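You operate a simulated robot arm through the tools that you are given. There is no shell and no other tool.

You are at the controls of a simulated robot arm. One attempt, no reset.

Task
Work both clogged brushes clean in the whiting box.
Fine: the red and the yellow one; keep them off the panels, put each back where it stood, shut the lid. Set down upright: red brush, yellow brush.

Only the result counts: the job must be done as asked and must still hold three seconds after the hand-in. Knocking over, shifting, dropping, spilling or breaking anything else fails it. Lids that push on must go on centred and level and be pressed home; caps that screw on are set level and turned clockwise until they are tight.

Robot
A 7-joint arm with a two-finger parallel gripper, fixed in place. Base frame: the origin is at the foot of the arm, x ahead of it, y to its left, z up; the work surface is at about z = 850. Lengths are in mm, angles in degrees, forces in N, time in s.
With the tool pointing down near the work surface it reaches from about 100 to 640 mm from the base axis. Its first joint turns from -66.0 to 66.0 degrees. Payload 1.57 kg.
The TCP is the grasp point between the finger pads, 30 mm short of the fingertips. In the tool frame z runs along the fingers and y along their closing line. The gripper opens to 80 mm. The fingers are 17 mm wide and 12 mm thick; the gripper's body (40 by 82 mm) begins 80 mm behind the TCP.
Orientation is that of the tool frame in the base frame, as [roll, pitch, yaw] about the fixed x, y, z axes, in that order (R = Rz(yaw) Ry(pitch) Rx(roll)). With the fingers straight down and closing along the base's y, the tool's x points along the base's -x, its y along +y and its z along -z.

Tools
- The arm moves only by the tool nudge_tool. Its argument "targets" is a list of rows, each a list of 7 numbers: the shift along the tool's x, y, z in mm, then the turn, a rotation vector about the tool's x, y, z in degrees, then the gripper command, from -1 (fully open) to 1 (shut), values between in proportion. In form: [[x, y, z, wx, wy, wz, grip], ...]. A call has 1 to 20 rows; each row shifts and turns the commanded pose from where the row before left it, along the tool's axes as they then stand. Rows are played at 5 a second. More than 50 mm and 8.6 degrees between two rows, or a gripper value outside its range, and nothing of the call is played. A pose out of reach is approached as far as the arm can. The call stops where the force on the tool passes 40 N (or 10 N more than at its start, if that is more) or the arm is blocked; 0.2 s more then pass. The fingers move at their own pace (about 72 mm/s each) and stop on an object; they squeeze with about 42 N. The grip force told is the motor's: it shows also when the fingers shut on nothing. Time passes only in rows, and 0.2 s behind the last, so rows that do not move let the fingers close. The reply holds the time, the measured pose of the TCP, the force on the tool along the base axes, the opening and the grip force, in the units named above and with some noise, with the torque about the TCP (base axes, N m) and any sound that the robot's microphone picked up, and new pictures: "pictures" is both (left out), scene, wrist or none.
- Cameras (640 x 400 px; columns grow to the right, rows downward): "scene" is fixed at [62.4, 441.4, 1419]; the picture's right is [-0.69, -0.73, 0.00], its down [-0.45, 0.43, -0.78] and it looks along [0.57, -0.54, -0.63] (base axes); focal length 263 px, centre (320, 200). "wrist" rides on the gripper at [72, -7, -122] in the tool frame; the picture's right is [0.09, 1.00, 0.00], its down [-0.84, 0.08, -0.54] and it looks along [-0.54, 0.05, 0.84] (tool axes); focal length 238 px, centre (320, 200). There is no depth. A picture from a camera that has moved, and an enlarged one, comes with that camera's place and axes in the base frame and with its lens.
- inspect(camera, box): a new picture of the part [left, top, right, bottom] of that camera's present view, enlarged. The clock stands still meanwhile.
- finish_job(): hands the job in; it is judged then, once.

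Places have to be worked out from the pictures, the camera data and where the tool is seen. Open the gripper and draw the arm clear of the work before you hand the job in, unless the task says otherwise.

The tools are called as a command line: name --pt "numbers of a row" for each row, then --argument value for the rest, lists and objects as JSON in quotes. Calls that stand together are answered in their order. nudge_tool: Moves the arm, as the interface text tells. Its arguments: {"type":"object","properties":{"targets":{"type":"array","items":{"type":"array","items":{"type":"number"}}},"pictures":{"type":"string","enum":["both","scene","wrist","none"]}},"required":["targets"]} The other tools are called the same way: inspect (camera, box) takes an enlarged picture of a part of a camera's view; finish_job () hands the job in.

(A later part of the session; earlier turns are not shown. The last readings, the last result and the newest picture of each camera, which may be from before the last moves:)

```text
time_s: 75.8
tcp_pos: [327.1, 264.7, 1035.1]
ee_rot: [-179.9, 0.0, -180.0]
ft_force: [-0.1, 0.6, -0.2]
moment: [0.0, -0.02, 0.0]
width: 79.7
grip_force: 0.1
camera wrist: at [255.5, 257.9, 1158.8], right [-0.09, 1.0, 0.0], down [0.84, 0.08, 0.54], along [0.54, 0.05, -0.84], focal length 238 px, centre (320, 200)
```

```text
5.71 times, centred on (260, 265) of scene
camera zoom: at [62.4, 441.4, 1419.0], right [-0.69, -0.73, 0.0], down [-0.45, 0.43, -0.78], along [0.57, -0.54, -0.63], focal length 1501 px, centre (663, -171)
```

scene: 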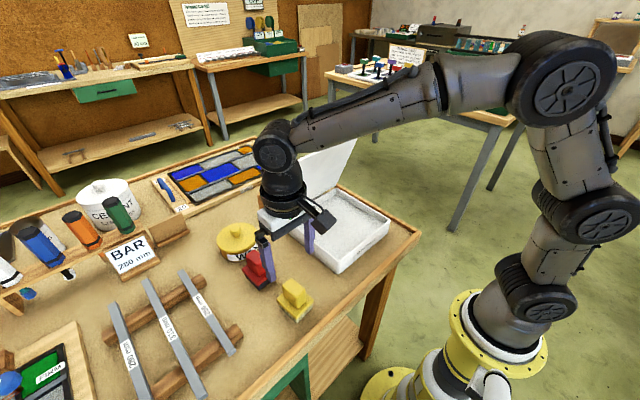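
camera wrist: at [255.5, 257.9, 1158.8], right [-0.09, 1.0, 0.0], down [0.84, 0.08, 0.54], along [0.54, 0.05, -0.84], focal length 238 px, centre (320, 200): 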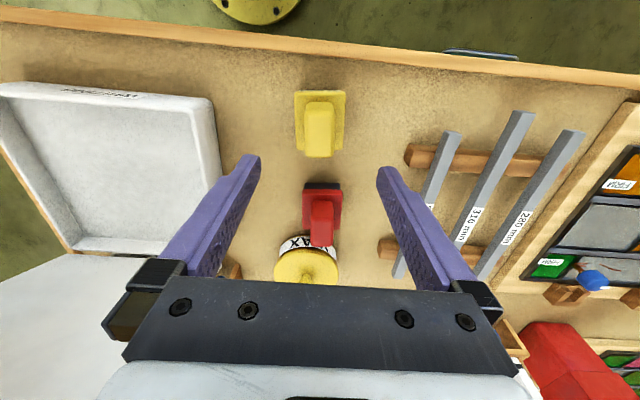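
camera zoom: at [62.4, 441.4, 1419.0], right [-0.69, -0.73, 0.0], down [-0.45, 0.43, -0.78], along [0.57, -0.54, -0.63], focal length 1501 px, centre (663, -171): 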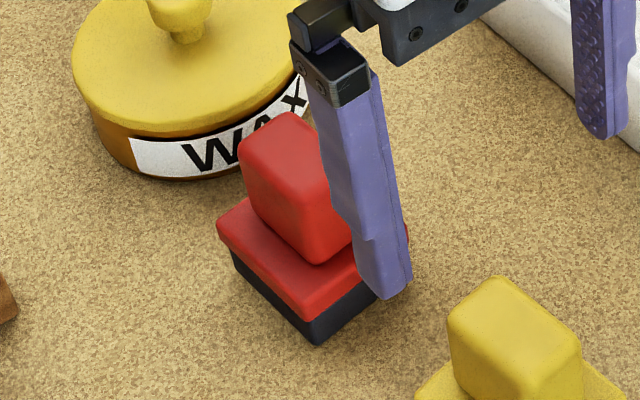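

Red brush: centre about (446, 278), yaw about 4.5°. The wax tin is 45 mm behind it, so the fingers fit. I move above it, turn to match, and descend to z≈935 for a check.

nudge_tool --pt "-20 2.6 0 0 0 0 -1" --pt "-25 3 0 0 0 0 -1" --pt "-25 3 0 0 0 0 -1" --pt "-25 3 0 0 0 0 -1" --pt "-23.9 2 0 0 0 -4.5 -1" --pt "0 0 20 0 0 0 -1" --pt "0 0 25 0 0 0 -1" --pt "0 0 25 0 0 0 -1" --pt "0 0 20 0 0 0 -1" --pt "0 0 10 0 0 0 -1" --pt "0 0 0 0 0 0 -1"

inspect --camera "wrist" --box '[240, 90, 400, 240]'

```text
time_s: 78.2
tcp_pos: [446.8, 278.7, 937.4]
ee_rot: [180.0, 0.1, -175.5]
ft_force: [-0.8, -0.6, 0.4]
moment: [-0.01, -0.04, 0.0]
width: 79.8
grip_force: 0.1
camera wrist: at [375.0, 266.4, 1059.5], right [-0.17, 0.99, 0.0], down [0.83, 0.14, 0.54], along [0.53, 0.09, -0.84], focal length 238 px, centre (320, 200)
```

scene: 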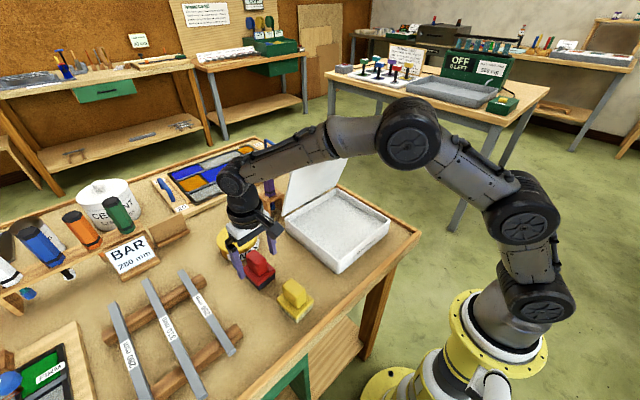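
wrist: 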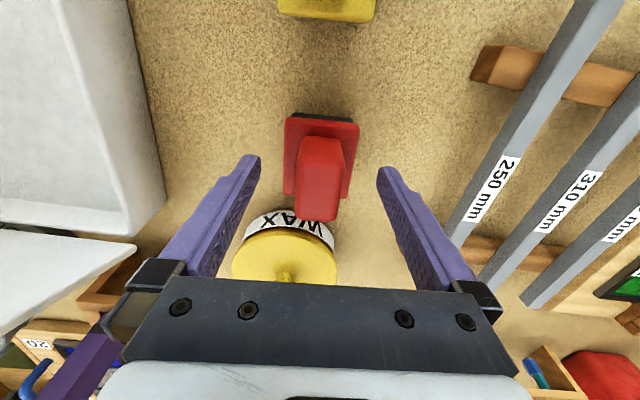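

```text
2.67 times, centred on (320, 165) of wrist
camera zoom: at [375.0, 266.4, 1059.5], right [-0.17, 0.99, 0.0], down [0.83, 0.14, 0.54], along [0.53, 0.09, -0.84], focal length 636 px, centre (320, 293)
```

zoom: 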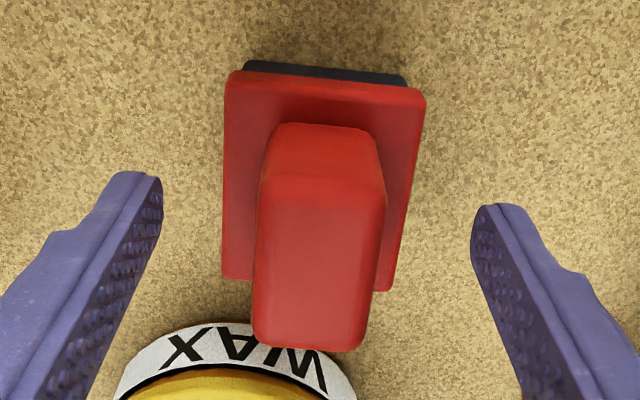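

Red brush centre reads (448, 278), aligned with the tool. I descend to z≈905 and close on its plate.

nudge_tool --pt "-1 0 10 0 0 0 -1" --pt "0 0 10 0 0 0 -1" --pt "0 0 8 0 0 0 -1" --pt "0 0 4.5 0 0 0 -1" --pt "0 0 0 0 0 0 -0.4" --pt "0 0 0 0 0 0 0.4" --pt "0 0 0 0 0 0 1" --pt "0 0 0 0 0 0 1"

inspect --camera "wrist" --box '[220, 90, 420, 260]'

```text
time_s: 80.0
tcp_pos: [447.2, 279.2, 905.9]
ee_rot: [-180.0, 0.0, -175.5]
ft_force: [-0.5, -0.2, 0.2]
moment: [0.0, 0.0, 0.0]
width: 55.3
grip_force: 42.6
camera wrist: at [376.3, 265.9, 1026.7], right [-0.17, 0.99, 0.0], down [0.83, 0.14, 0.54], along [0.53, 0.09, -0.84], focal length 238 px, centre (320, 200)
```

scene: 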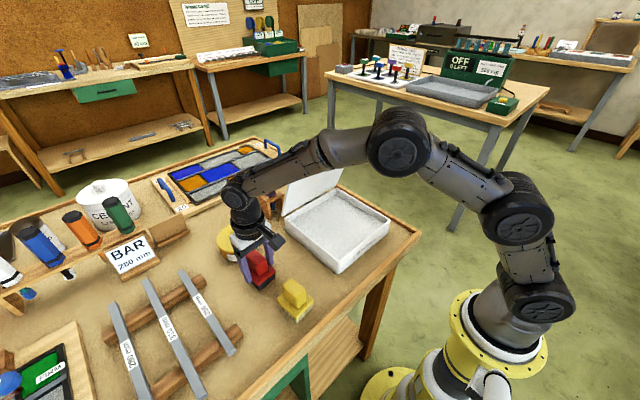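
wrist: 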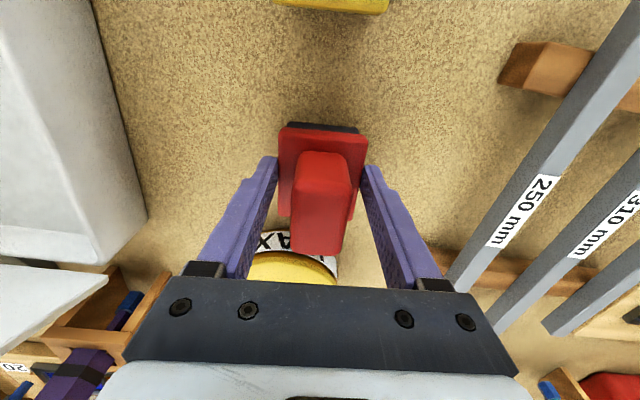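

```text
2.35 times, centred on (320, 175) of wrist
camera zoom: at [376.3, 265.9, 1026.7], right [-0.17, 0.99, 0.0], down [0.83, 0.14, 0.54], along [0.53, 0.09, -0.84], focal length 561 px, centre (320, 259)
```

zoom: 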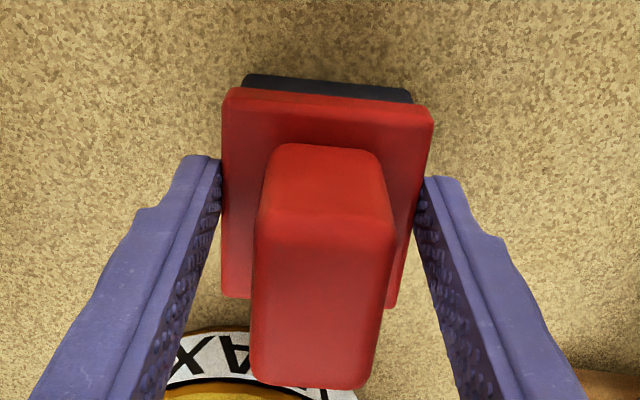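

Gripped at 55.3 mm. I lift slowly by 120 mm and check the hold.

nudge_tool --pt "0 0 -4 0 0 0 1" --pt "0 0 -6 0 0 0 1" --pt "0 0 -8 0 0 0 1" --pt "0 0 -12 0 0 0 1" --pt "0 0 -15 0 0 0 1" --pt "0 0 -20 0 0 0 1" --pt "0 0 -20 0 0 0 1" --pt "0 0 -20 0 0 0 1" --pt "0 0 -10 0 0 0 1" --pt "0 0 -5 0 0 0 1" --pt "0 0 0 0 0 0 1"

```text
time_s: 82.4
tcp_pos: [446.7, 278.5, 1025.3]
ee_rot: [180.0, 0.0, -175.5]
ft_force: [0.9, 0.3, -1.5]
moment: [0.01, 0.02, 0.0]
width: 55.3
grip_force: 41.9
camera wrist: at [375.7, 265.9, 1146.8], right [-0.17, 0.99, 0.0], down [0.83, 0.14, 0.54], along [0.53, 0.09, -0.84], focal length 238 px, centre (320, 200)
```

scene: 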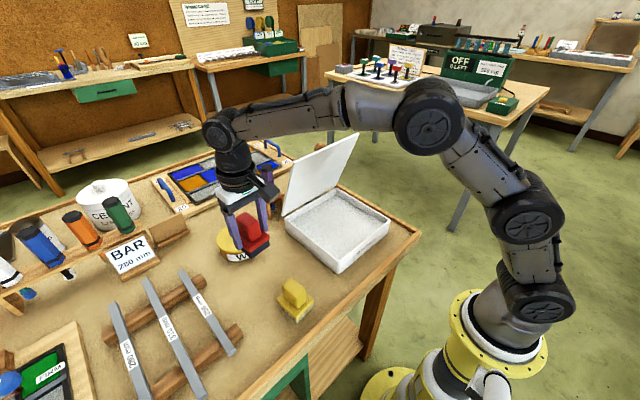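
wrist: 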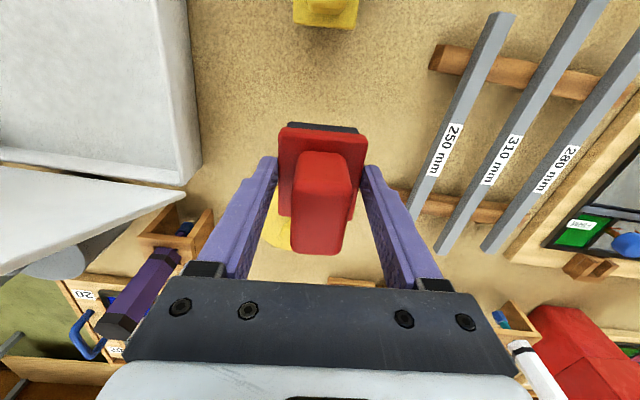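

The red brush is held. I pull it back toward x≈390 first, then over the box to (385, 25).

nudge_tool --pt "15 -11 0 0 0 0 1" --pt "22.67 -16.38 0 0 0 0 1" --pt "23 -17 0 0 0 0 1" --pt "2.34 -22.66 0 0 0 0 1" --pt "2.34 -22.66 0 0 0 0 1" --pt "2.34 -22.66 0 0 0 0 1" --pt "2.34 -22.66 0 0 0 0 1" --pt "2.34 -22.66 0 0 0 0 1" --pt "2.34 -22.66 0 0 0 0 1" --pt "2.34 -22.66 0 0 0 0 1" --pt "2.34 -22.66 0 0 0 0 1" --pt "1.2 -11.4 0 0 0 0 1" --pt "1.15 -11.3 0 0 0 0 1" --pt "0 0 0 0 0 0 1"

```text
time_s: 85.4
tcp_pos: [385.2, 23.0, 1023.6]
ee_rot: [-180.0, 0.0, -175.5]
ft_force: [0.0, 0.0, -2.2]
moment: [0.01, -0.01, 0.0]
width: 55.3
grip_force: 41.6
camera wrist: at [314.9, 11.3, 1145.8], right [-0.17, 0.99, 0.0], down [0.83, 0.14, 0.54], along [0.53, 0.09, -0.84], focal length 238 px, centre (320, 200)
```

scene: 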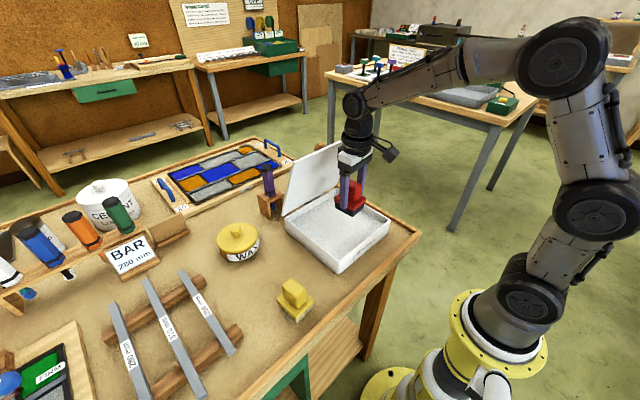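
wrist: 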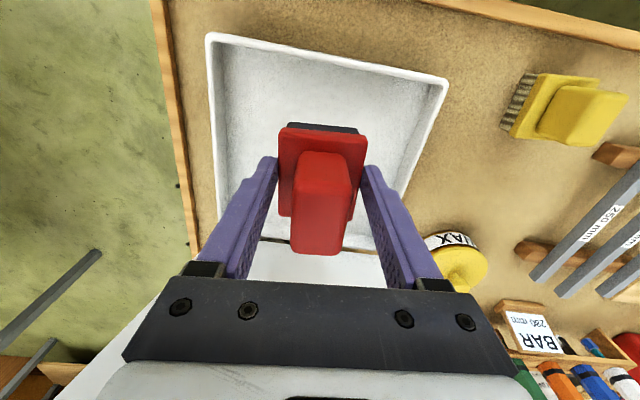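

Red is over the powder. I lower 87 mm, to just above contact, and then feel for it.

nudge_tool --pt "0 0 12 0 0 0 1" --pt "0 0 18 0 0 0 1" --pt "0 0 20 0 0 0 1" --pt "0 0 18 0 0 0 1" --pt "0 0 11 0 0 0 1" --pt "0 0 5 0 0 0 1" --pt "0 0 3 0 0 0 1" --pt "0 0 1 0 0 0 1" --pt "0 0 0 0 0 0 1" --pictures "scene"

```text
time_s: 87.4
tcp_pos: [386.2, 23.4, 936.3]
ee_rot: [-179.9, 0.0, -175.5]
ft_force: [-0.1, -0.3, -1.3]
moment: [0.02, 0.03, -0.01]
width: 55.2
grip_force: 41.9
```

scene: 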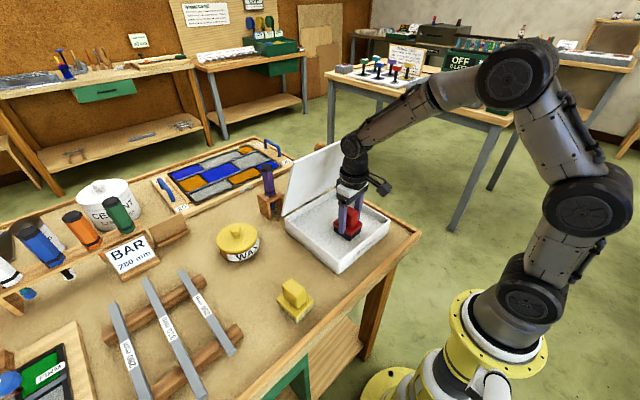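

Not touching yet (−1.3 N). I lower 3 mm in 1 mm steps.

nudge_tool --pt "0 0 1 0 0 0 1" --pt "0 0 1 0 0 0 1" --pt "0 0 1 0 0 0 1" --pt "0 0 0 0 0 0 1" --pictures "none"

```text
time_s: 88.4
tcp_pos: [385.9, 24.2, 935.3]
ee_rot: [180.0, 0.2, -175.5]
ft_force: [-7.4, -0.1, 26.3]
moment: [-0.06, 1.07, 0.0]
width: 55.4
grip_force: 42.0
```

Contact at 26 N. I ease up 0.8 mm to a moderate pressure and then scrub along the closing axis.

nudge_tool --pt "0 0 -0.8 0 0 0 1" --pt "0 -10 0 0 0 0 1" --pt "0 -10 0 0 0 0 1" --pt "0 10 0 0 0 0 1" --pt "0 10 0 0 0 0 1" --pt "0 10 0 0 0 0 1" --pt "0 10 0 0 0 0 1" --pt "0 -10 0 0 0 0 1" --pt "0 -10 0 0 0 0 1" --pt "0 -10 0 0 0 0 1" --pt "0 -10 0 0 0 0 1" --pt "0 10 0 0 0 0 1" --pt "0 10 0 0 0 0 1" --pt "0 10 0 0 0 0 1" --pt "0 10 0 0 0 0 1" --pt "0 -10 0 0 0 0 1" --pt "0 -10 0 0 0 0 1" --pt "0 0 0 0 0 0 1" --pictures "none"

inspect --camera "scene" --box '[310, 190, 390, 260]'

```text
time_s: 92.2
tcp_pos: [386.3, 24.8, 934.4]
ee_rot: [-179.9, 0.0, -175.6]
ft_force: [-0.1, 7.2, 16.7]
moment: [0.76, -0.33, 0.14]
width: 55.1
grip_force: 41.5
```

```text
5.71 times, centred on (350, 225) of scene
camera zoom: at [62.2, 441.6, 1419.0], right [-0.69, -0.73, 0.0], down [-0.45, 0.43, -0.78], along [0.57, -0.54, -0.63], focal length 1501 px, centre (149, 57)
```

zoom: 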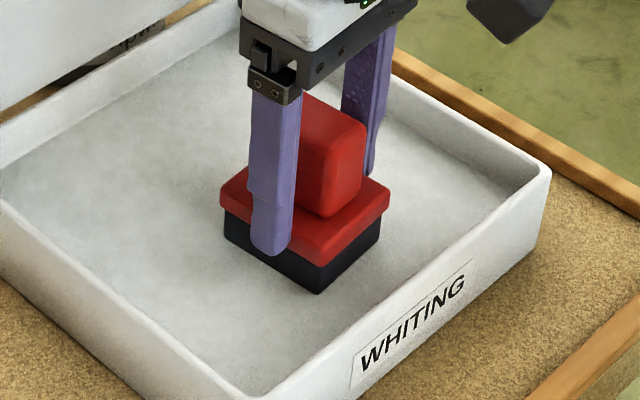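

Still black, and the force here (17 N) is higher than during the yellow brush's successful rounds (about 3–10 N). I ease up 0.7 mm and scrub a full round.

nudge_tool --pt "0 -10 -0.7 0 0 0 1" --pt "0 -10 0 0 0 0 1" --pt "0 10 0 0 0 0 1" --pt "0 10 0 0 0 0 1" --pt "0 10 0 0 0 0 1" --pt "0 10 0 0 0 0 1" --pt "0 -10 0 0 0 0 1" --pt "0 -10 0 0 0 0 1" --pt "0 -10 0 0 0 0 1" --pt "0 -10 0 0 0 0 1" --pt "0 10 0 0 0 0 1" --pt "0 10 0 0 0 0 1" --pt "0 10 0 0 0 0 1" --pt "0 10 0 0 0 0 1" --pt "0 -10 0 0 0 0 1" --pt "0 -10 0 0 0 0 1" --pt "0 -10 0 0 0 0 1" --pt "0 -10 0 0 0 0 1" --pt "0 10 0 0 0 0 1" --pt "0 10 0 0 0 0 1" --pictures "none"

inspect --camera "scene" --box '[310, 190, 390, 260]'

```text
time_s: 96.4
tcp_pos: [385.5, 23.3, 934.8]
ee_rot: [-180.0, 0.1, -175.5]
ft_force: [0.8, 0.0, -1.4]
moment: [0.01, 0.04, -0.02]
width: 55.2
grip_force: 42.3
```

```text
5.71 times, centred on (350, 225) of scene
camera zoom: at [62.5, 441.4, 1419.0], right [-0.69, -0.73, 0.0], down [-0.45, 0.43, -0.78], along [0.57, -0.54, -0.63], focal length 1501 px, centre (149, 57)
```

zoom: 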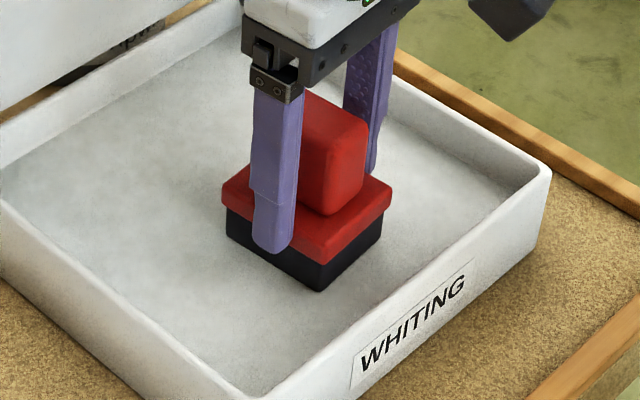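

Contact was lost (−1.4 N) so that round did nothing. I lower 0.5 mm and read the force.

nudge_tool --pt "0 0 0.5 0 0 0 1" --pt "0 0 0 0 0 0 1" --pictures "none"

```text
time_s: 97.0
tcp_pos: [384.8, 25.2, 933.6]
ee_rot: [-179.9, 0.0, -175.5]
ft_force: [0.5, 0.1, -1.5]
moment: [0.0, 0.01, 0.0]
width: 55.6
grip_force: 42.2
```

Still free. I lower 0.5 mm more and read again.

nudge_tool --pt "0 0 0.5 0 0 0 1" --pt "0 0 0 0 0 0 1" --pictures "none"

```text
time_s: 97.6
tcp_pos: [386.3, 23.0, 934.9]
ee_rot: [180.0, 0.0, -175.5]
ft_force: [-0.2, -0.5, 0.0]
moment: [0.0, 0.04, -0.01]
width: 55.3
grip_force: 42.1
```

Just touching (about 2 N). Another 0.4 mm, then a full round of strokes.

nudge_tool --pt "0 -10 0.4 0 0 0 1" --pt "0 -10 0 0 0 0 1" --pt "0 10 0 0 0 0 1" --pt "0 10 0 0 0 0 1" --pt "0 10 0 0 0 0 1" --pt "0 10 0 0 0 0 1" --pt "0 -10 0 0 0 0 1" --pt "0 -10 0 0 0 0 1" --pt "0 -10 0 0 0 0 1" --pt "0 -10 0 0 0 0 1" --pt "0 10 0 0 0 0 1" --pt "0 10 0 0 0 0 1" --pt "0 10 0 0 0 0 1" --pt "0 10 0 0 0 0 1" --pt "0 -10 0 0 0 0 1" --pt "0 -10 0 0 0 0 1" --pt "0 -10 0 0 0 0 1" --pt "0 -10 0 0 0 0 1" --pt "0 10 0 0 0 0 1" --pt "0 10 0 0 0 0 1" --pictures "none"

inspect --camera "scene" --box '[310, 190, 390, 260]'

```text
time_s: 101.8
tcp_pos: [385.9, 23.7, 933.6]
ee_rot: [-179.9, 0.1, -175.5]
ft_force: [2.0, -7.2, 18.3]
moment: [-0.64, -0.44, -0.08]
width: 55.2
grip_force: 42.3
```

```text
5.71 times, centred on (350, 225) of scene
camera zoom: at [62.3, 441.2, 1419.1], right [-0.69, -0.73, 0.0], down [-0.45, 0.43, -0.78], along [0.57, -0.54, -0.63], focal length 1501 px, centre (149, 57)
```

zoom: 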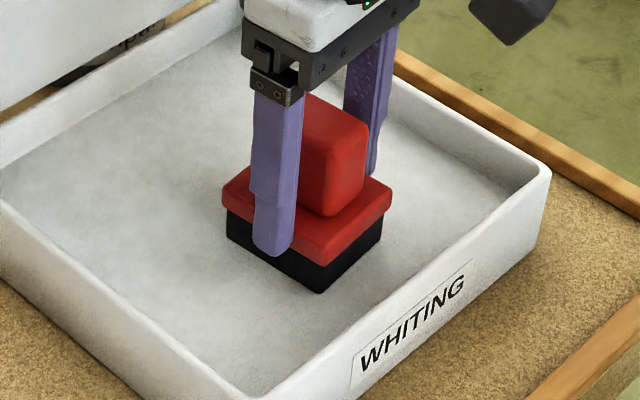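

Still black at 18 N of force. Yellow cleaned at lower force (about 2–9 N), so heavy pressure may not work the bristles. I ease up 0.5 mm and check the force.

nudge_tool --pt "0 0 -0.5 0 0 0 1" --pt "0 0 0 0 0 0 1" --pictures "none"

inspect --camera "scene" --box '[325, 212, 373, 248]'

```text
time_s: 102.4
tcp_pos: [386.9, 24.1, 934.3]
ee_rot: [-180.0, -0.2, -175.6]
ft_force: [2.4, -3.5, 10.5]
moment: [-0.43, -0.53, -0.13]
width: 55.4
grip_force: 42.0
```

```text
11.11 times, centred on (349, 230) of scene
camera zoom: at [62.3, 441.3, 1419.1], right [-0.69, -0.73, 0.0], down [-0.45, 0.43, -0.78], along [0.57, -0.54, -0.63], focal length 2918 px, centre (-2, -133)
```

zoom: 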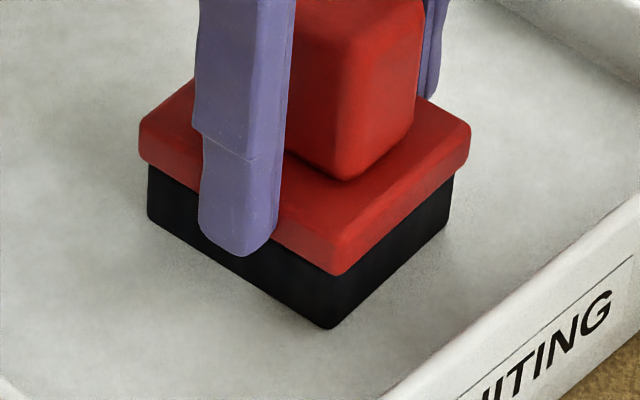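

10.5 N now. I ease 0.25 mm more and do a shorter round to see whether gentle pressure changes the bristles.

nudge_tool --pt "0 -10 -0.25 0 0 0 1" --pt "0 -10 0 0 0 0 1" --pt "0 10 0 0 0 0 1" --pt "0 10 0 0 0 0 1" --pt "0 10 0 0 0 0 1" --pt "0 10 0 0 0 0 1" --pt "0 -10 0 0 0 0 1" --pt "0 -10 0 0 0 0 1" --pt "0 -10 0 0 0 0 1" --pt "0 -10 0 0 0 0 1" --pt "0 10 0 0 0 0 1" --pt "0 10 0 0 0 0 1" --pictures "none"

inspect --camera "scene" --box '[325, 212, 373, 248]'

```text
time_s: 105.0
tcp_pos: [386.8, 22.2, 934.5]
ee_rot: [-180.0, 0.0, -175.5]
ft_force: [-0.1, -0.6, 1.1]
moment: [-0.04, -0.1, -0.01]
width: 55.6
grip_force: 41.9
```

```text
11.11 times, centred on (349, 230) of scene
camera zoom: at [62.4, 441.4, 1419.0], right [-0.69, -0.73, 0.0], down [-0.45, 0.43, -0.78], along [0.57, -0.54, -0.63], focal length 2918 px, centre (-2, -133)
```

zoom: 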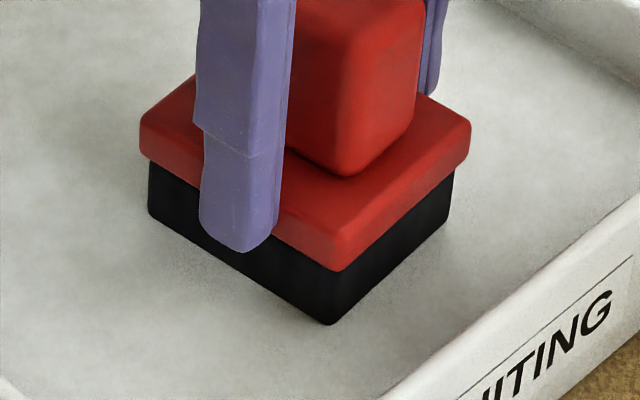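

Still dark, with only about 3 N contact at the end. I press 0.4 mm more to get near 8–9 N, as in yellow's good rounds, and do a full round.

nudge_tool --pt "0 0 0.4 0 0 0 1" --pt "0 0 0 0 0 0 1" --pictures "none"

```text
time_s: 105.6
tcp_pos: [386.1, 24.5, 934.4]
ee_rot: [180.0, -0.1, -175.4]
ft_force: [0.6, 0.4, -0.1]
moment: [-0.04, -0.05, 0.05]
width: 55.4
grip_force: 41.8
```

The reading is −0.1 N, so the arm's jitter is about half a millimetre. I press 0.5 mm more and read again.

nudge_tool --pt "0 0 0.5 0 0 0 1" --pt "0 0 0 0 0 0 1" --pictures "none"

```text
time_s: 106.2
tcp_pos: [385.3, 23.9, 933.9]
ee_rot: [-180.0, 0.0, -175.5]
ft_force: [-2.2, 2.5, 7.7]
moment: [-0.03, 0.29, -0.05]
width: 55.1
grip_force: 42.2
```

At 7.7 N I run a full round of strokes and look.

nudge_tool --pt "0 -10 0 0 0 0 1" --pt "0 -10 0 0 0 0 1" --pt "0 10 0 0 0 0 1" --pt "0 10 0 0 0 0 1" --pt "0 10 0 0 0 0 1" --pt "0 10 0 0 0 0 1" --pt "0 -10 0 0 0 0 1" --pt "0 -10 0 0 0 0 1" --pt "0 -10 0 0 0 0 1" --pt "0 -10 0 0 0 0 1" --pt "0 10 0 0 0 0 1" --pt "0 10 0 0 0 0 1" --pt "0 10 0 0 0 0 1" --pt "0 10 0 0 0 0 1" --pt "0 -10 0 0 0 0 1" --pt "0 -10 0 0 0 0 1" --pt "0 -10 0 0 0 0 1" --pt "0 -10 0 0 0 0 1" --pt "0 10 0 0 0 0 1" --pt "0 10 0 0 0 0 1"

inspect --camera "scene" --box '[310, 190, 390, 260]'

inspect --camera "wrist" --box '[240, 80, 400, 200]'

```text
time_s: 110.4
tcp_pos: [387.3, 22.4, 933.0]
ee_rot: [-180.0, 0.1, -175.5]
ft_force: [0.7, -9.4, 19.6]
moment: [-0.67, -0.47, -0.21]
width: 55.3
grip_force: 41.7
camera wrist: at [315.1, 10.5, 1055.4], right [-0.17, 0.99, 0.0], down [0.83, 0.14, 0.54], along [0.54, 0.09, -0.84], focal length 238 px, centre (320, 200)
```

scene: 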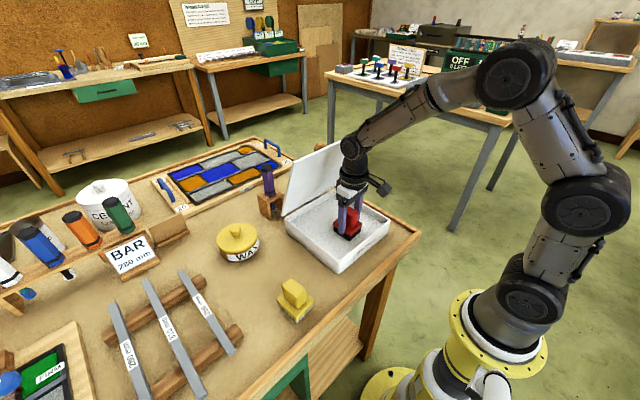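
wrist: 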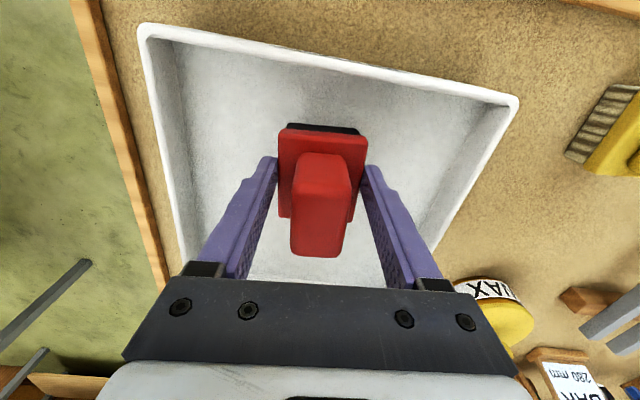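

```text
5.71 times, centred on (350, 225) of scene
camera zoom: at [62.2, 441.2, 1419.1], right [-0.69, -0.73, 0.0], down [-0.45, 0.43, -0.78], along [0.57, -0.54, -0.63], focal length 1501 px, centre (149, 57)
```

zoom: 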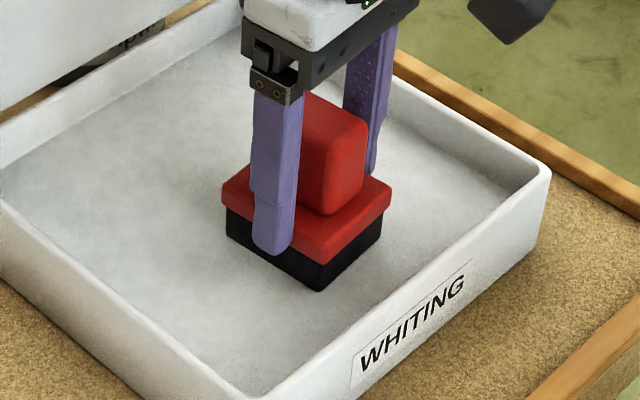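

```text
3.33 times, centred on (320, 140) of wrist
camera zoom: at [315.1, 10.5, 1055.4], right [-0.17, 0.99, 0.0], down [0.83, 0.14, 0.54], along [0.54, 0.09, -0.84], focal length 794 px, centre (320, 400)
```

zoom: 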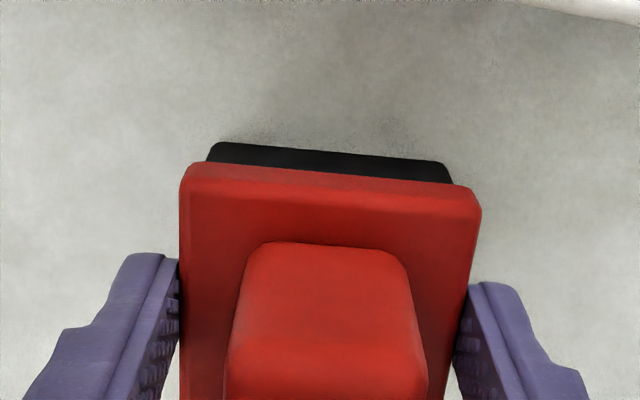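

The bristles went from a dull navy to a deep pure black; perhaps this brush's own bristles are black. I zoom in hard to look for bristle texture.

inspect --camera "scene" --box '[336, 224, 360, 242]'

inspect --camera "wrist" --box '[280, 115, 365, 145]'

```text
16.00 times, centred on (348, 233) of scene
camera zoom: at [62.2, 441.2, 1419.1], right [-0.69, -0.73, 0.0], down [-0.45, 0.43, -0.78], along [0.57, -0.54, -0.63], focal length 4202 px, centre (-128, -328)
```

zoom: 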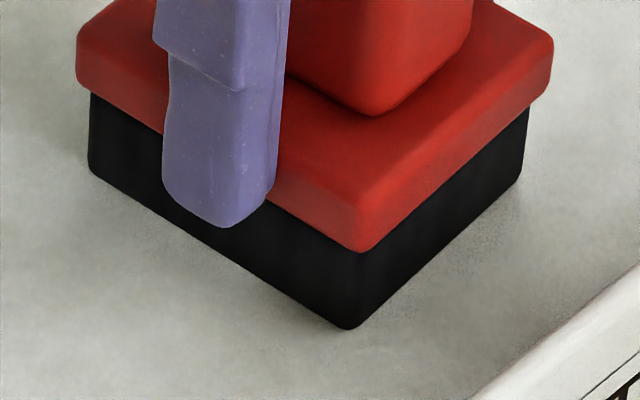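

```text
7.53 times, centred on (322, 130) of wrist
camera zoom: at [315.1, 10.5, 1055.4], right [-0.17, 0.99, 0.0], down [0.83, 0.14, 0.54], along [0.54, 0.09, -0.84], focal length 1795 px, centre (301, 727)
```

zoom: 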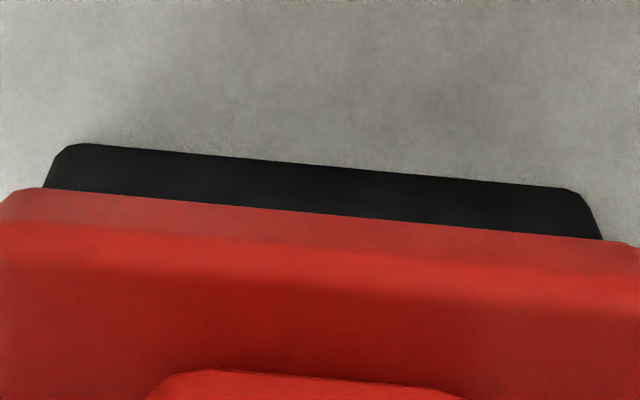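

It is still solid dark, so clogged. The force tends to build up during a round (7.7 → 19.6 N), so a lighter setting is worth trying: I ease up 0.4 mm and stroke in shorter bursts with readings.

nudge_tool --pt "0 -10 -0.4 0 0 0 1" --pt "0 -10 0 0 0 0 1" --pt "0 10 0 0 0 0 1" --pt "0 10 0 0 0 0 1" --pt "0 10 0 0 0 0 1" --pt "0 10 0 0 0 0 1" --pictures "none"

nudge_tool --pt "0 -10 0 0 0 0 1" --pt "0 -10 0 0 0 0 1" --pt "0 -10 0 0 0 0 1" --pt "0 -10 0 0 0 0 1" --pictures "none"

nudge_tool --pt "0 10 0 0 0 0 1" --pt "0 10 0 0 0 0 1" --pt "0 10 0 0 0 0 1" --pt "0 10 0 0 0 0 1" --pictures "none"

inspect --camera "scene" --box '[310, 200, 380, 260]'

```text
time_s: 111.8
tcp_pos: [383.6, 44.8, 932.6]
ee_rot: [179.9, -0.1, -175.5]
ft_force: [1.3, -2.4, 3.6]
moment: [-0.24, -0.22, -0.09]
width: 55.3
grip_force: 42.0
```

```text
time_s: 112.8
tcp_pos: [386.4, 3.8, 932.9]
ee_rot: [180.0, -0.1, -175.5]
ft_force: [0.8, -1.1, -2.1]
moment: [-0.01, 0.01, 0.0]
width: 55.3
grip_force: 41.9
```

```text
time_s: 113.8
tcp_pos: [382.8, 44.8, 933.5]
ee_rot: [-180.0, 0.0, -175.5]
ft_force: [-0.6, -0.7, -1.4]
moment: [0.01, 0.02, -0.02]
width: 55.1
grip_force: 41.8
```

```text
6.67 times, centred on (345, 230) of scene
camera zoom: at [62.5, 441.4, 1419.0], right [-0.69, -0.73, 0.0], down [-0.45, 0.43, -0.78], along [0.57, -0.54, -0.63], focal length 1751 px, centre (153, 0)
```

zoom: 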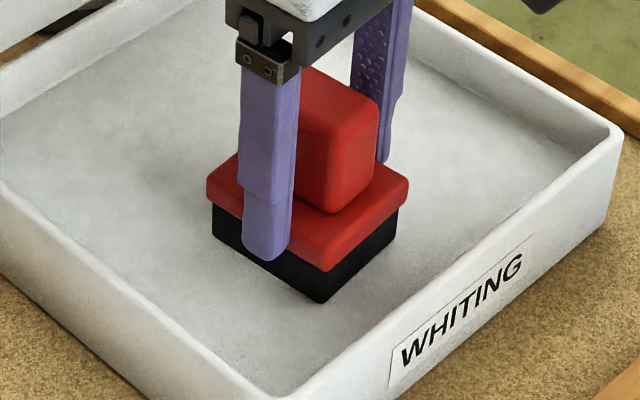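

Contact fades in and out here. Before going on, I want the true colour in open light: I bring the brush back to centre and lift it out to compare it with how it looked at the start.

nudge_tool --pt "0 -10 0 0 0 0 1" --pt "0 -10 0 0 0 0 1" --pt "0 0 -10 0 0 0 1" --pt "0 0 -20 0 0 0 1" --pt "0 0 -25 0 0 0 1" --pt "0 0 -20 0 0 0 1" --pt "0 0 -10 0 0 0 1" --pt "0 0 0 0 0 0 1"

inspect --camera "scene" --box '[310, 170, 380, 230]'

inspect --camera "wrist" --box '[270, 110, 370, 170]'

```text
time_s: 115.6
tcp_pos: [386.8, 25.2, 1019.4]
ee_rot: [-179.9, 0.0, -175.5]
ft_force: [0.7, 0.1, -1.5]
moment: [-0.01, 0.02, 0.02]
width: 55.7
grip_force: 42.0
camera wrist: at [315.7, 12.3, 1141.3], right [-0.17, 0.99, 0.0], down [0.83, 0.14, 0.54], along [0.53, 0.09, -0.84], focal length 238 px, centre (320, 200)
```

scene: 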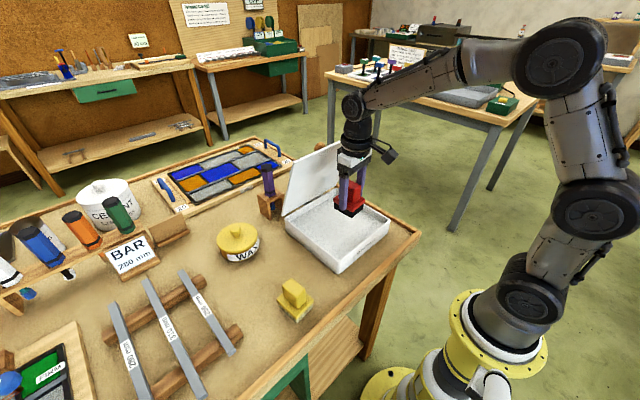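
wrist: 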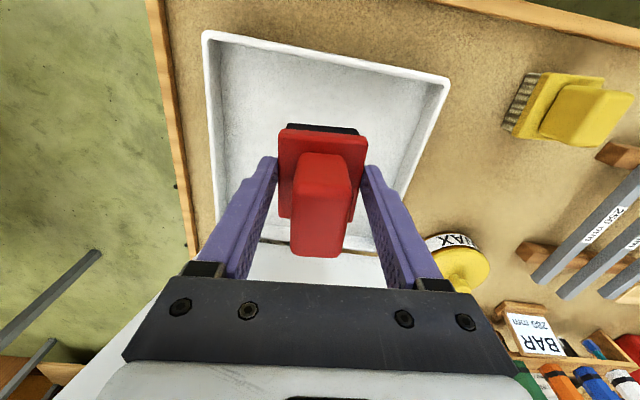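

```text
6.67 times, centred on (345, 200) of scene
camera zoom: at [62.4, 441.4, 1419.0], right [-0.69, -0.73, 0.0], down [-0.45, 0.43, -0.78], along [0.57, -0.54, -0.63], focal length 1751 px, centre (153, 200)
```

zoom: 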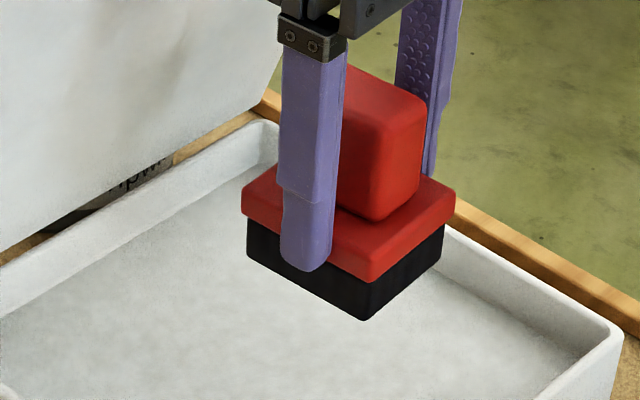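

```text
6.40 times, centred on (320, 140) of wrist
camera zoom: at [315.7, 12.3, 1141.3], right [-0.17, 0.99, 0.0], down [0.83, 0.14, 0.54], along [0.53, 0.09, -0.84], focal length 1525 px, centre (320, 584)
```

zoom: 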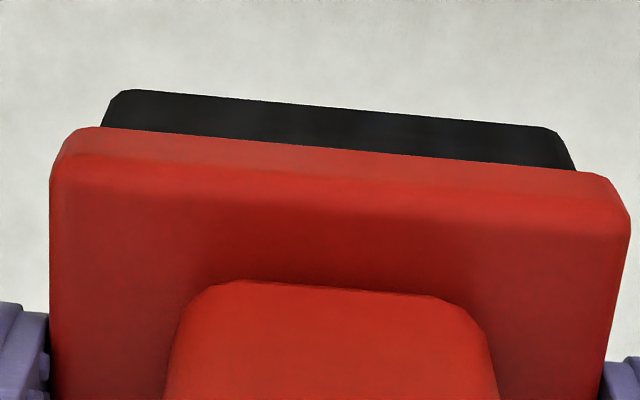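

Now the bristles look neutral black rather than navy. I zoom in extremely to look for a striped bristle texture as on the yellow brush.

inspect --camera "scene" --box '[334, 202, 358, 220]'

inspect --camera "scene" --box '[276, 290, 320, 325]'

inspect --camera "wrist" --box '[285, 118, 325, 140]'

```text
16.00 times, centred on (346, 211) of scene
camera zoom: at [62.4, 441.4, 1419.0], right [-0.69, -0.73, 0.0], down [-0.45, 0.43, -0.78], along [0.57, -0.54, -0.63], focal length 4202 px, centre (-96, 24)
```

zoom: 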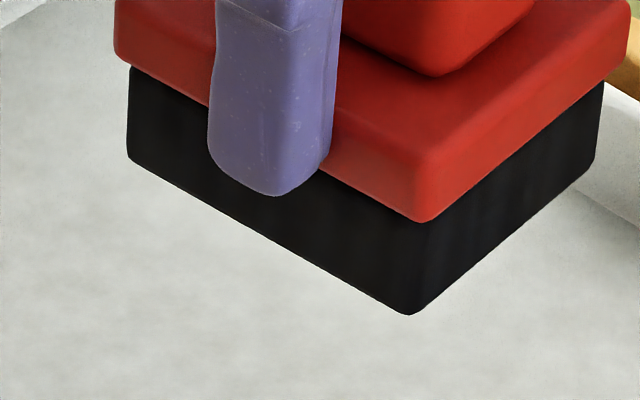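

```text
11.43 times, centred on (298, 308) of scene
camera zoom: at [62.4, 441.4, 1419.0], right [-0.69, -0.73, 0.0], down [-0.45, 0.43, -0.78], along [0.57, -0.54, -0.63], focal length 3002 px, centre (571, -1029)
```

zoom: 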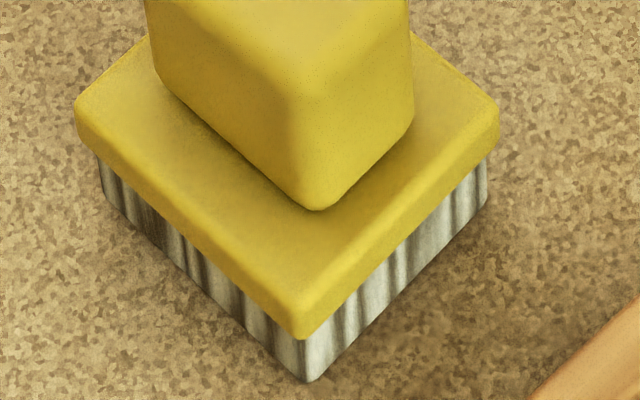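

```text
16.00 times, centred on (305, 129) of wrist
camera zoom: at [315.7, 12.3, 1141.3], right [-0.17, 0.99, 0.0], down [0.83, 0.14, 0.54], along [0.53, 0.09, -0.84], focal length 3814 px, centre (560, 1336)
```

zoom: 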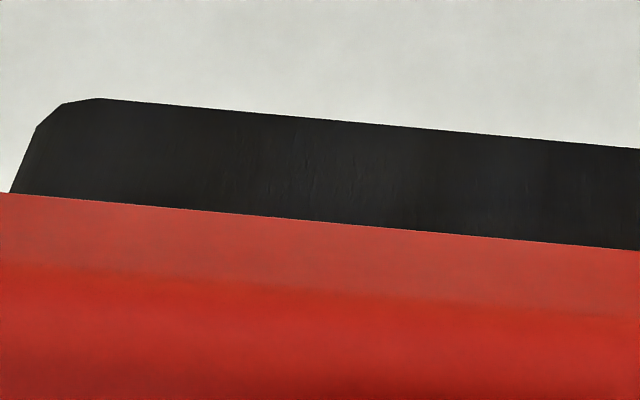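

I can't settle it by eye alone, so I scrub again with a carefully light force. I lower back to just above contact first.

nudge_tool --pt "0 0 12 0 0 0 1" --pt "0 0 20 0 0 0 1" --pt "0 0 20 0 0 0 1" --pt "0 0 18 0 0 0 1" --pt "0 0 9 0 0 0 1" --pt "0 0 4 0 0 0 1" --pt "0 0 1.5 0 0 0 1" --pt "0 0 0 0 0 0 1" --pt "0 0 0 0 0 0 1" --pictures "none"

nudge_tool --pt "0 0 0.5 0 0 0 1" --pt "0 0 0.3 0 0 0 1" --pt "0 0 0 0 0 0 1" --pictures "none"

nudge_tool --pt "0 0 0.3 0 0 0 1" --pt "0 0 0 0 0 0 1" --pictures "none"

```text
time_s: 117.6
tcp_pos: [386.8, 23.2, 935.6]
ee_rot: [180.0, -0.1, -175.5]
ft_force: [-0.4, -0.4, -1.3]
moment: [-0.01, -0.03, 0.0]
width: 55.3
grip_force: 42.1
```

```text
time_s: 118.4
tcp_pos: [385.9, 24.3, 933.7]
ee_rot: [-180.0, -0.1, -175.5]
ft_force: [0.2, -0.3, -1.7]
moment: [0.03, 0.01, -0.01]
width: 55.4
grip_force: 42.1
```

```text
time_s: 119.0
tcp_pos: [386.6, 24.0, 933.1]
ee_rot: [179.9, 0.0, -175.5]
ft_force: [1.3, 1.4, 0.0]
moment: [-0.02, 0.06, 0.0]
width: 55.0
grip_force: 41.9
```

Just touching now (0.0 N reading, about 2 N on the powder). I press 0.2 mm more and do one back-and-forth, then read.

nudge_tool --pt "0 -10 0.2 0 0 0 1" --pt "0 -10 0 0 0 0 1" --pt "0 10 0 0 0 0 1" --pt "0 10 0 0 0 0 1" --pt "0 10 0 0 0 0 1" --pt "0 10 0 0 0 0 1" --pt "0 -10 0 0 0 0 1" --pt "0 -10 0 0 0 0 1" --pictures "none"

nudge_tool --pt "0 -10 0 0 0 0 1" --pt "0 -10 0 0 0 0 1" --pt "0 10 0 0 0 0 1" --pt "0 10 0 0 0 0 1" --pt "0 10 0 0 0 0 1" --pt "0 10 0 0 0 0 1" --pt "0 -10 0 0 0 0 1" --pt "0 -10 0 0 0 0 1" --pictures "none"

inspect --camera "scene" --box '[310, 190, 390, 260]'

```text
time_s: 120.8
tcp_pos: [386.7, 24.4, 934.2]
ee_rot: [-179.9, 0.1, -175.5]
ft_force: [0.3, 5.4, 10.7]
moment: [0.16, 0.32, -0.13]
width: 55.3
grip_force: 41.8
```

```text
time_s: 122.6
tcp_pos: [385.6, 24.7, 933.4]
ee_rot: [180.0, 0.2, -175.5]
ft_force: [0.0, 11.5, 24.1]
moment: [0.77, 0.14, -0.15]
width: 55.3
grip_force: 41.9
```

```text
5.71 times, centred on (350, 225) of scene
camera zoom: at [62.1, 441.7, 1419.0], right [-0.69, -0.73, 0.0], down [-0.45, 0.43, -0.78], along [0.57, -0.54, -0.63], focal length 1501 px, centre (149, 57)
```

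zoom: 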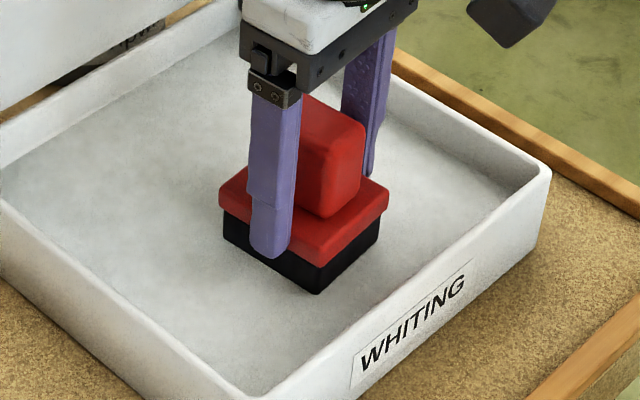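

No lightening, and the force builds again with strokes. Perhaps the powder at this spot is spent, so I ease up 0.6 mm and make long strokes across fresh powder (y −30 to +80).

nudge_tool --pt "0 -18 -0.6 0 0 0 1" --pt "0 -18 0 0 0 0 1" --pt "0 -18 0 0 0 0 1" --pt "0 18 0 0 0 0 1" --pt "0 18 0 0 0 0 1" --pt "0 18 0 0 0 0 1" --pt "0 18 0 0 0 0 1" --pt "0 18 0 0 0 0 1" --pt "0 18 0 0 0 0 1" --pt "0 -18 0 0 0 0 1" --pt "0 -18 0 0 0 0 1" --pt "0 -18 0 0 0 0 1" --pictures "none"

inspect --camera "scene" --box '[310, 190, 390, 260]'

```text
time_s: 125.2
tcp_pos: [386.0, 24.8, 933.1]
ee_rot: [180.0, 0.0, -175.5]
ft_force: [-0.3, 5.8, 10.8]
moment: [0.19, -0.07, -0.02]
width: 55.2
grip_force: 42.2
```

```text
5.71 times, centred on (350, 225) of scene
camera zoom: at [62.3, 441.5, 1419.0], right [-0.69, -0.73, 0.0], down [-0.45, 0.43, -0.78], along [0.57, -0.54, -0.63], focal length 1501 px, centre (149, 57)
```

zoom: 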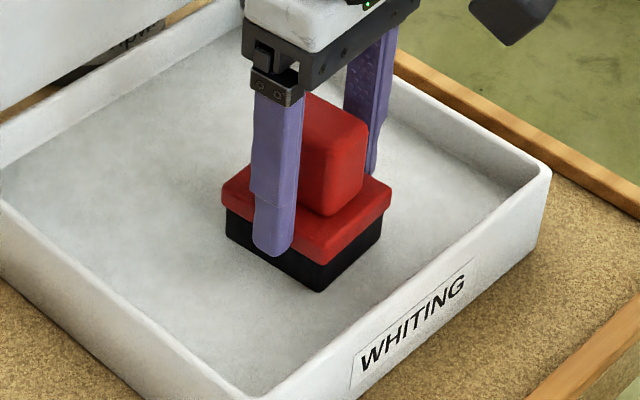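

Still black. I'll judge it in the same light as at the start: lift out and carry it back above its home spot, then compare with the first picture.

nudge_tool --pt "0 0 -6 0 0 0 1" --pt "0 0 -15 0 0 0 1" --pt "0 0 -25 0 0 0 1" --pt "0 0 -25 0 0 0 1" --pt "0 0 -14 0 0 0 1" --pt "0 0 -5.85 0 0 0 1" --pt "-1.15 11.3 0 0 0 0 1" --pt "-1.2 11.4 0 0 0 0 1" --pt "-2.34 22.66 0 0 0 0 1" --pt "-2.34 22.66 0 0 0 0 1" --pt "-2.34 22.66 0 0 0 0 1" --pt "-2.34 22.66 0 0 0 0 1" --pt "-2.34 22.66 0 0 0 0 1" --pt "-2.34 22.66 0 0 0 0 1" --pt "-2.34 22.66 0 0 0 0 1" --pt "-2.34 22.66 0 0 0 0 1" --pt "-23 17 0 0 0 0 1" --pt "-22.67 16.38 0 0 0 0 1" --pt "-15 11 0 0 0 0 1" --pt "0 0 0 0 0 0 1"

```text
time_s: 129.4
tcp_pos: [449.8, 279.1, 1023.7]
ee_rot: [-180.0, 0.1, -175.5]
ft_force: [0.4, -0.2, -1.7]
moment: [0.02, 0.02, -0.03]
width: 55.3
grip_force: 42.0
camera wrist: at [377.9, 266.1, 1146.7], right [-0.17, 0.99, 0.0], down [0.83, 0.14, 0.54], along [0.53, 0.09, -0.84], focal length 238 px, centre (320, 200)
```

scene: 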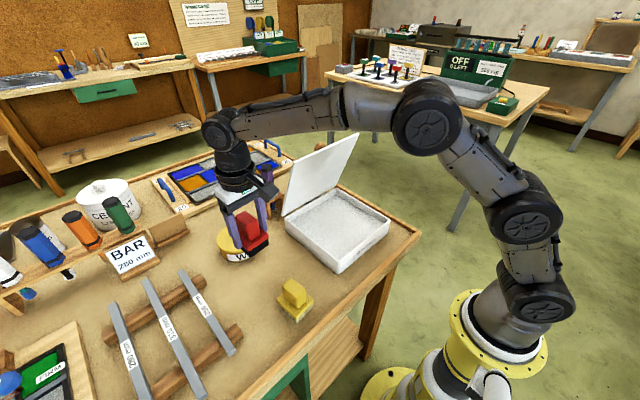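
wrist: 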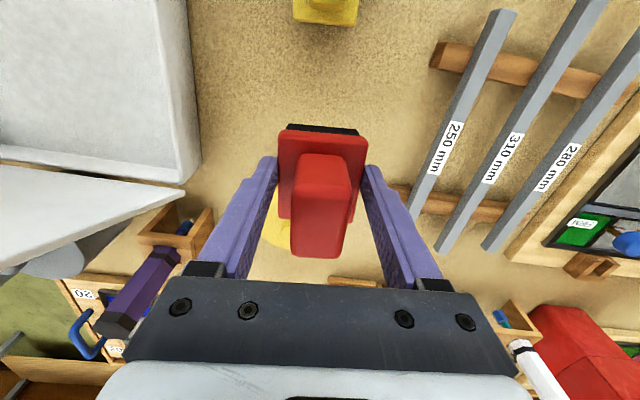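

inspect --camera "wrist" --box '[270, 110, 370, 170]'

inspect --camera "scene" --box '[205, 195, 285, 265]'

inspect --camera "wrist" --box '[285, 118, 365, 138]'

```text
6.40 times, centred on (320, 140) of wrist
camera zoom: at [377.9, 266.1, 1146.7], right [-0.17, 0.99, 0.0], down [0.83, 0.14, 0.54], along [0.53, 0.09, -0.84], focal length 1525 px, centre (320, 584)
```

zoom: 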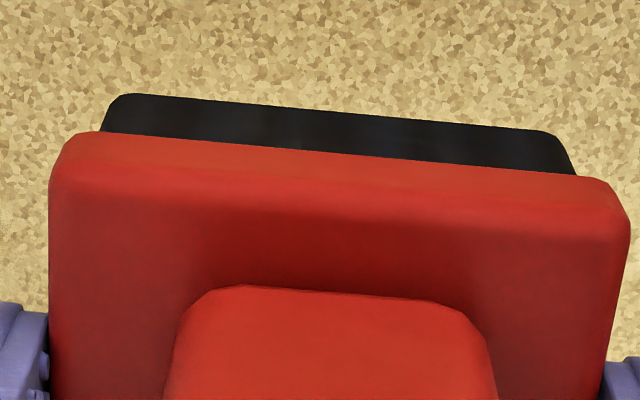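

```text
5.71 times, centred on (245, 230) of scene
camera zoom: at [62.5, 441.4, 1419.0], right [-0.69, -0.73, 0.0], down [-0.45, 0.43, -0.78], along [0.57, -0.54, -0.63], focal length 1501 px, centre (749, 29)
```

zoom: 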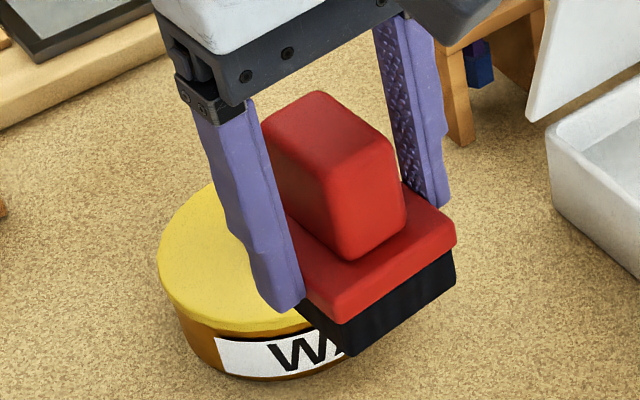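

```text
8.00 times, centred on (325, 128) of wrist
camera zoom: at [377.9, 266.1, 1146.7], right [-0.17, 0.99, 0.0], down [0.83, 0.14, 0.54], along [0.53, 0.09, -0.84], focal length 1907 px, centre (280, 776)
```

zoom: 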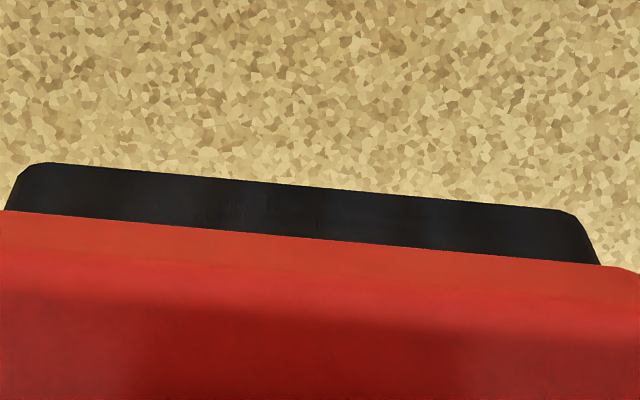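

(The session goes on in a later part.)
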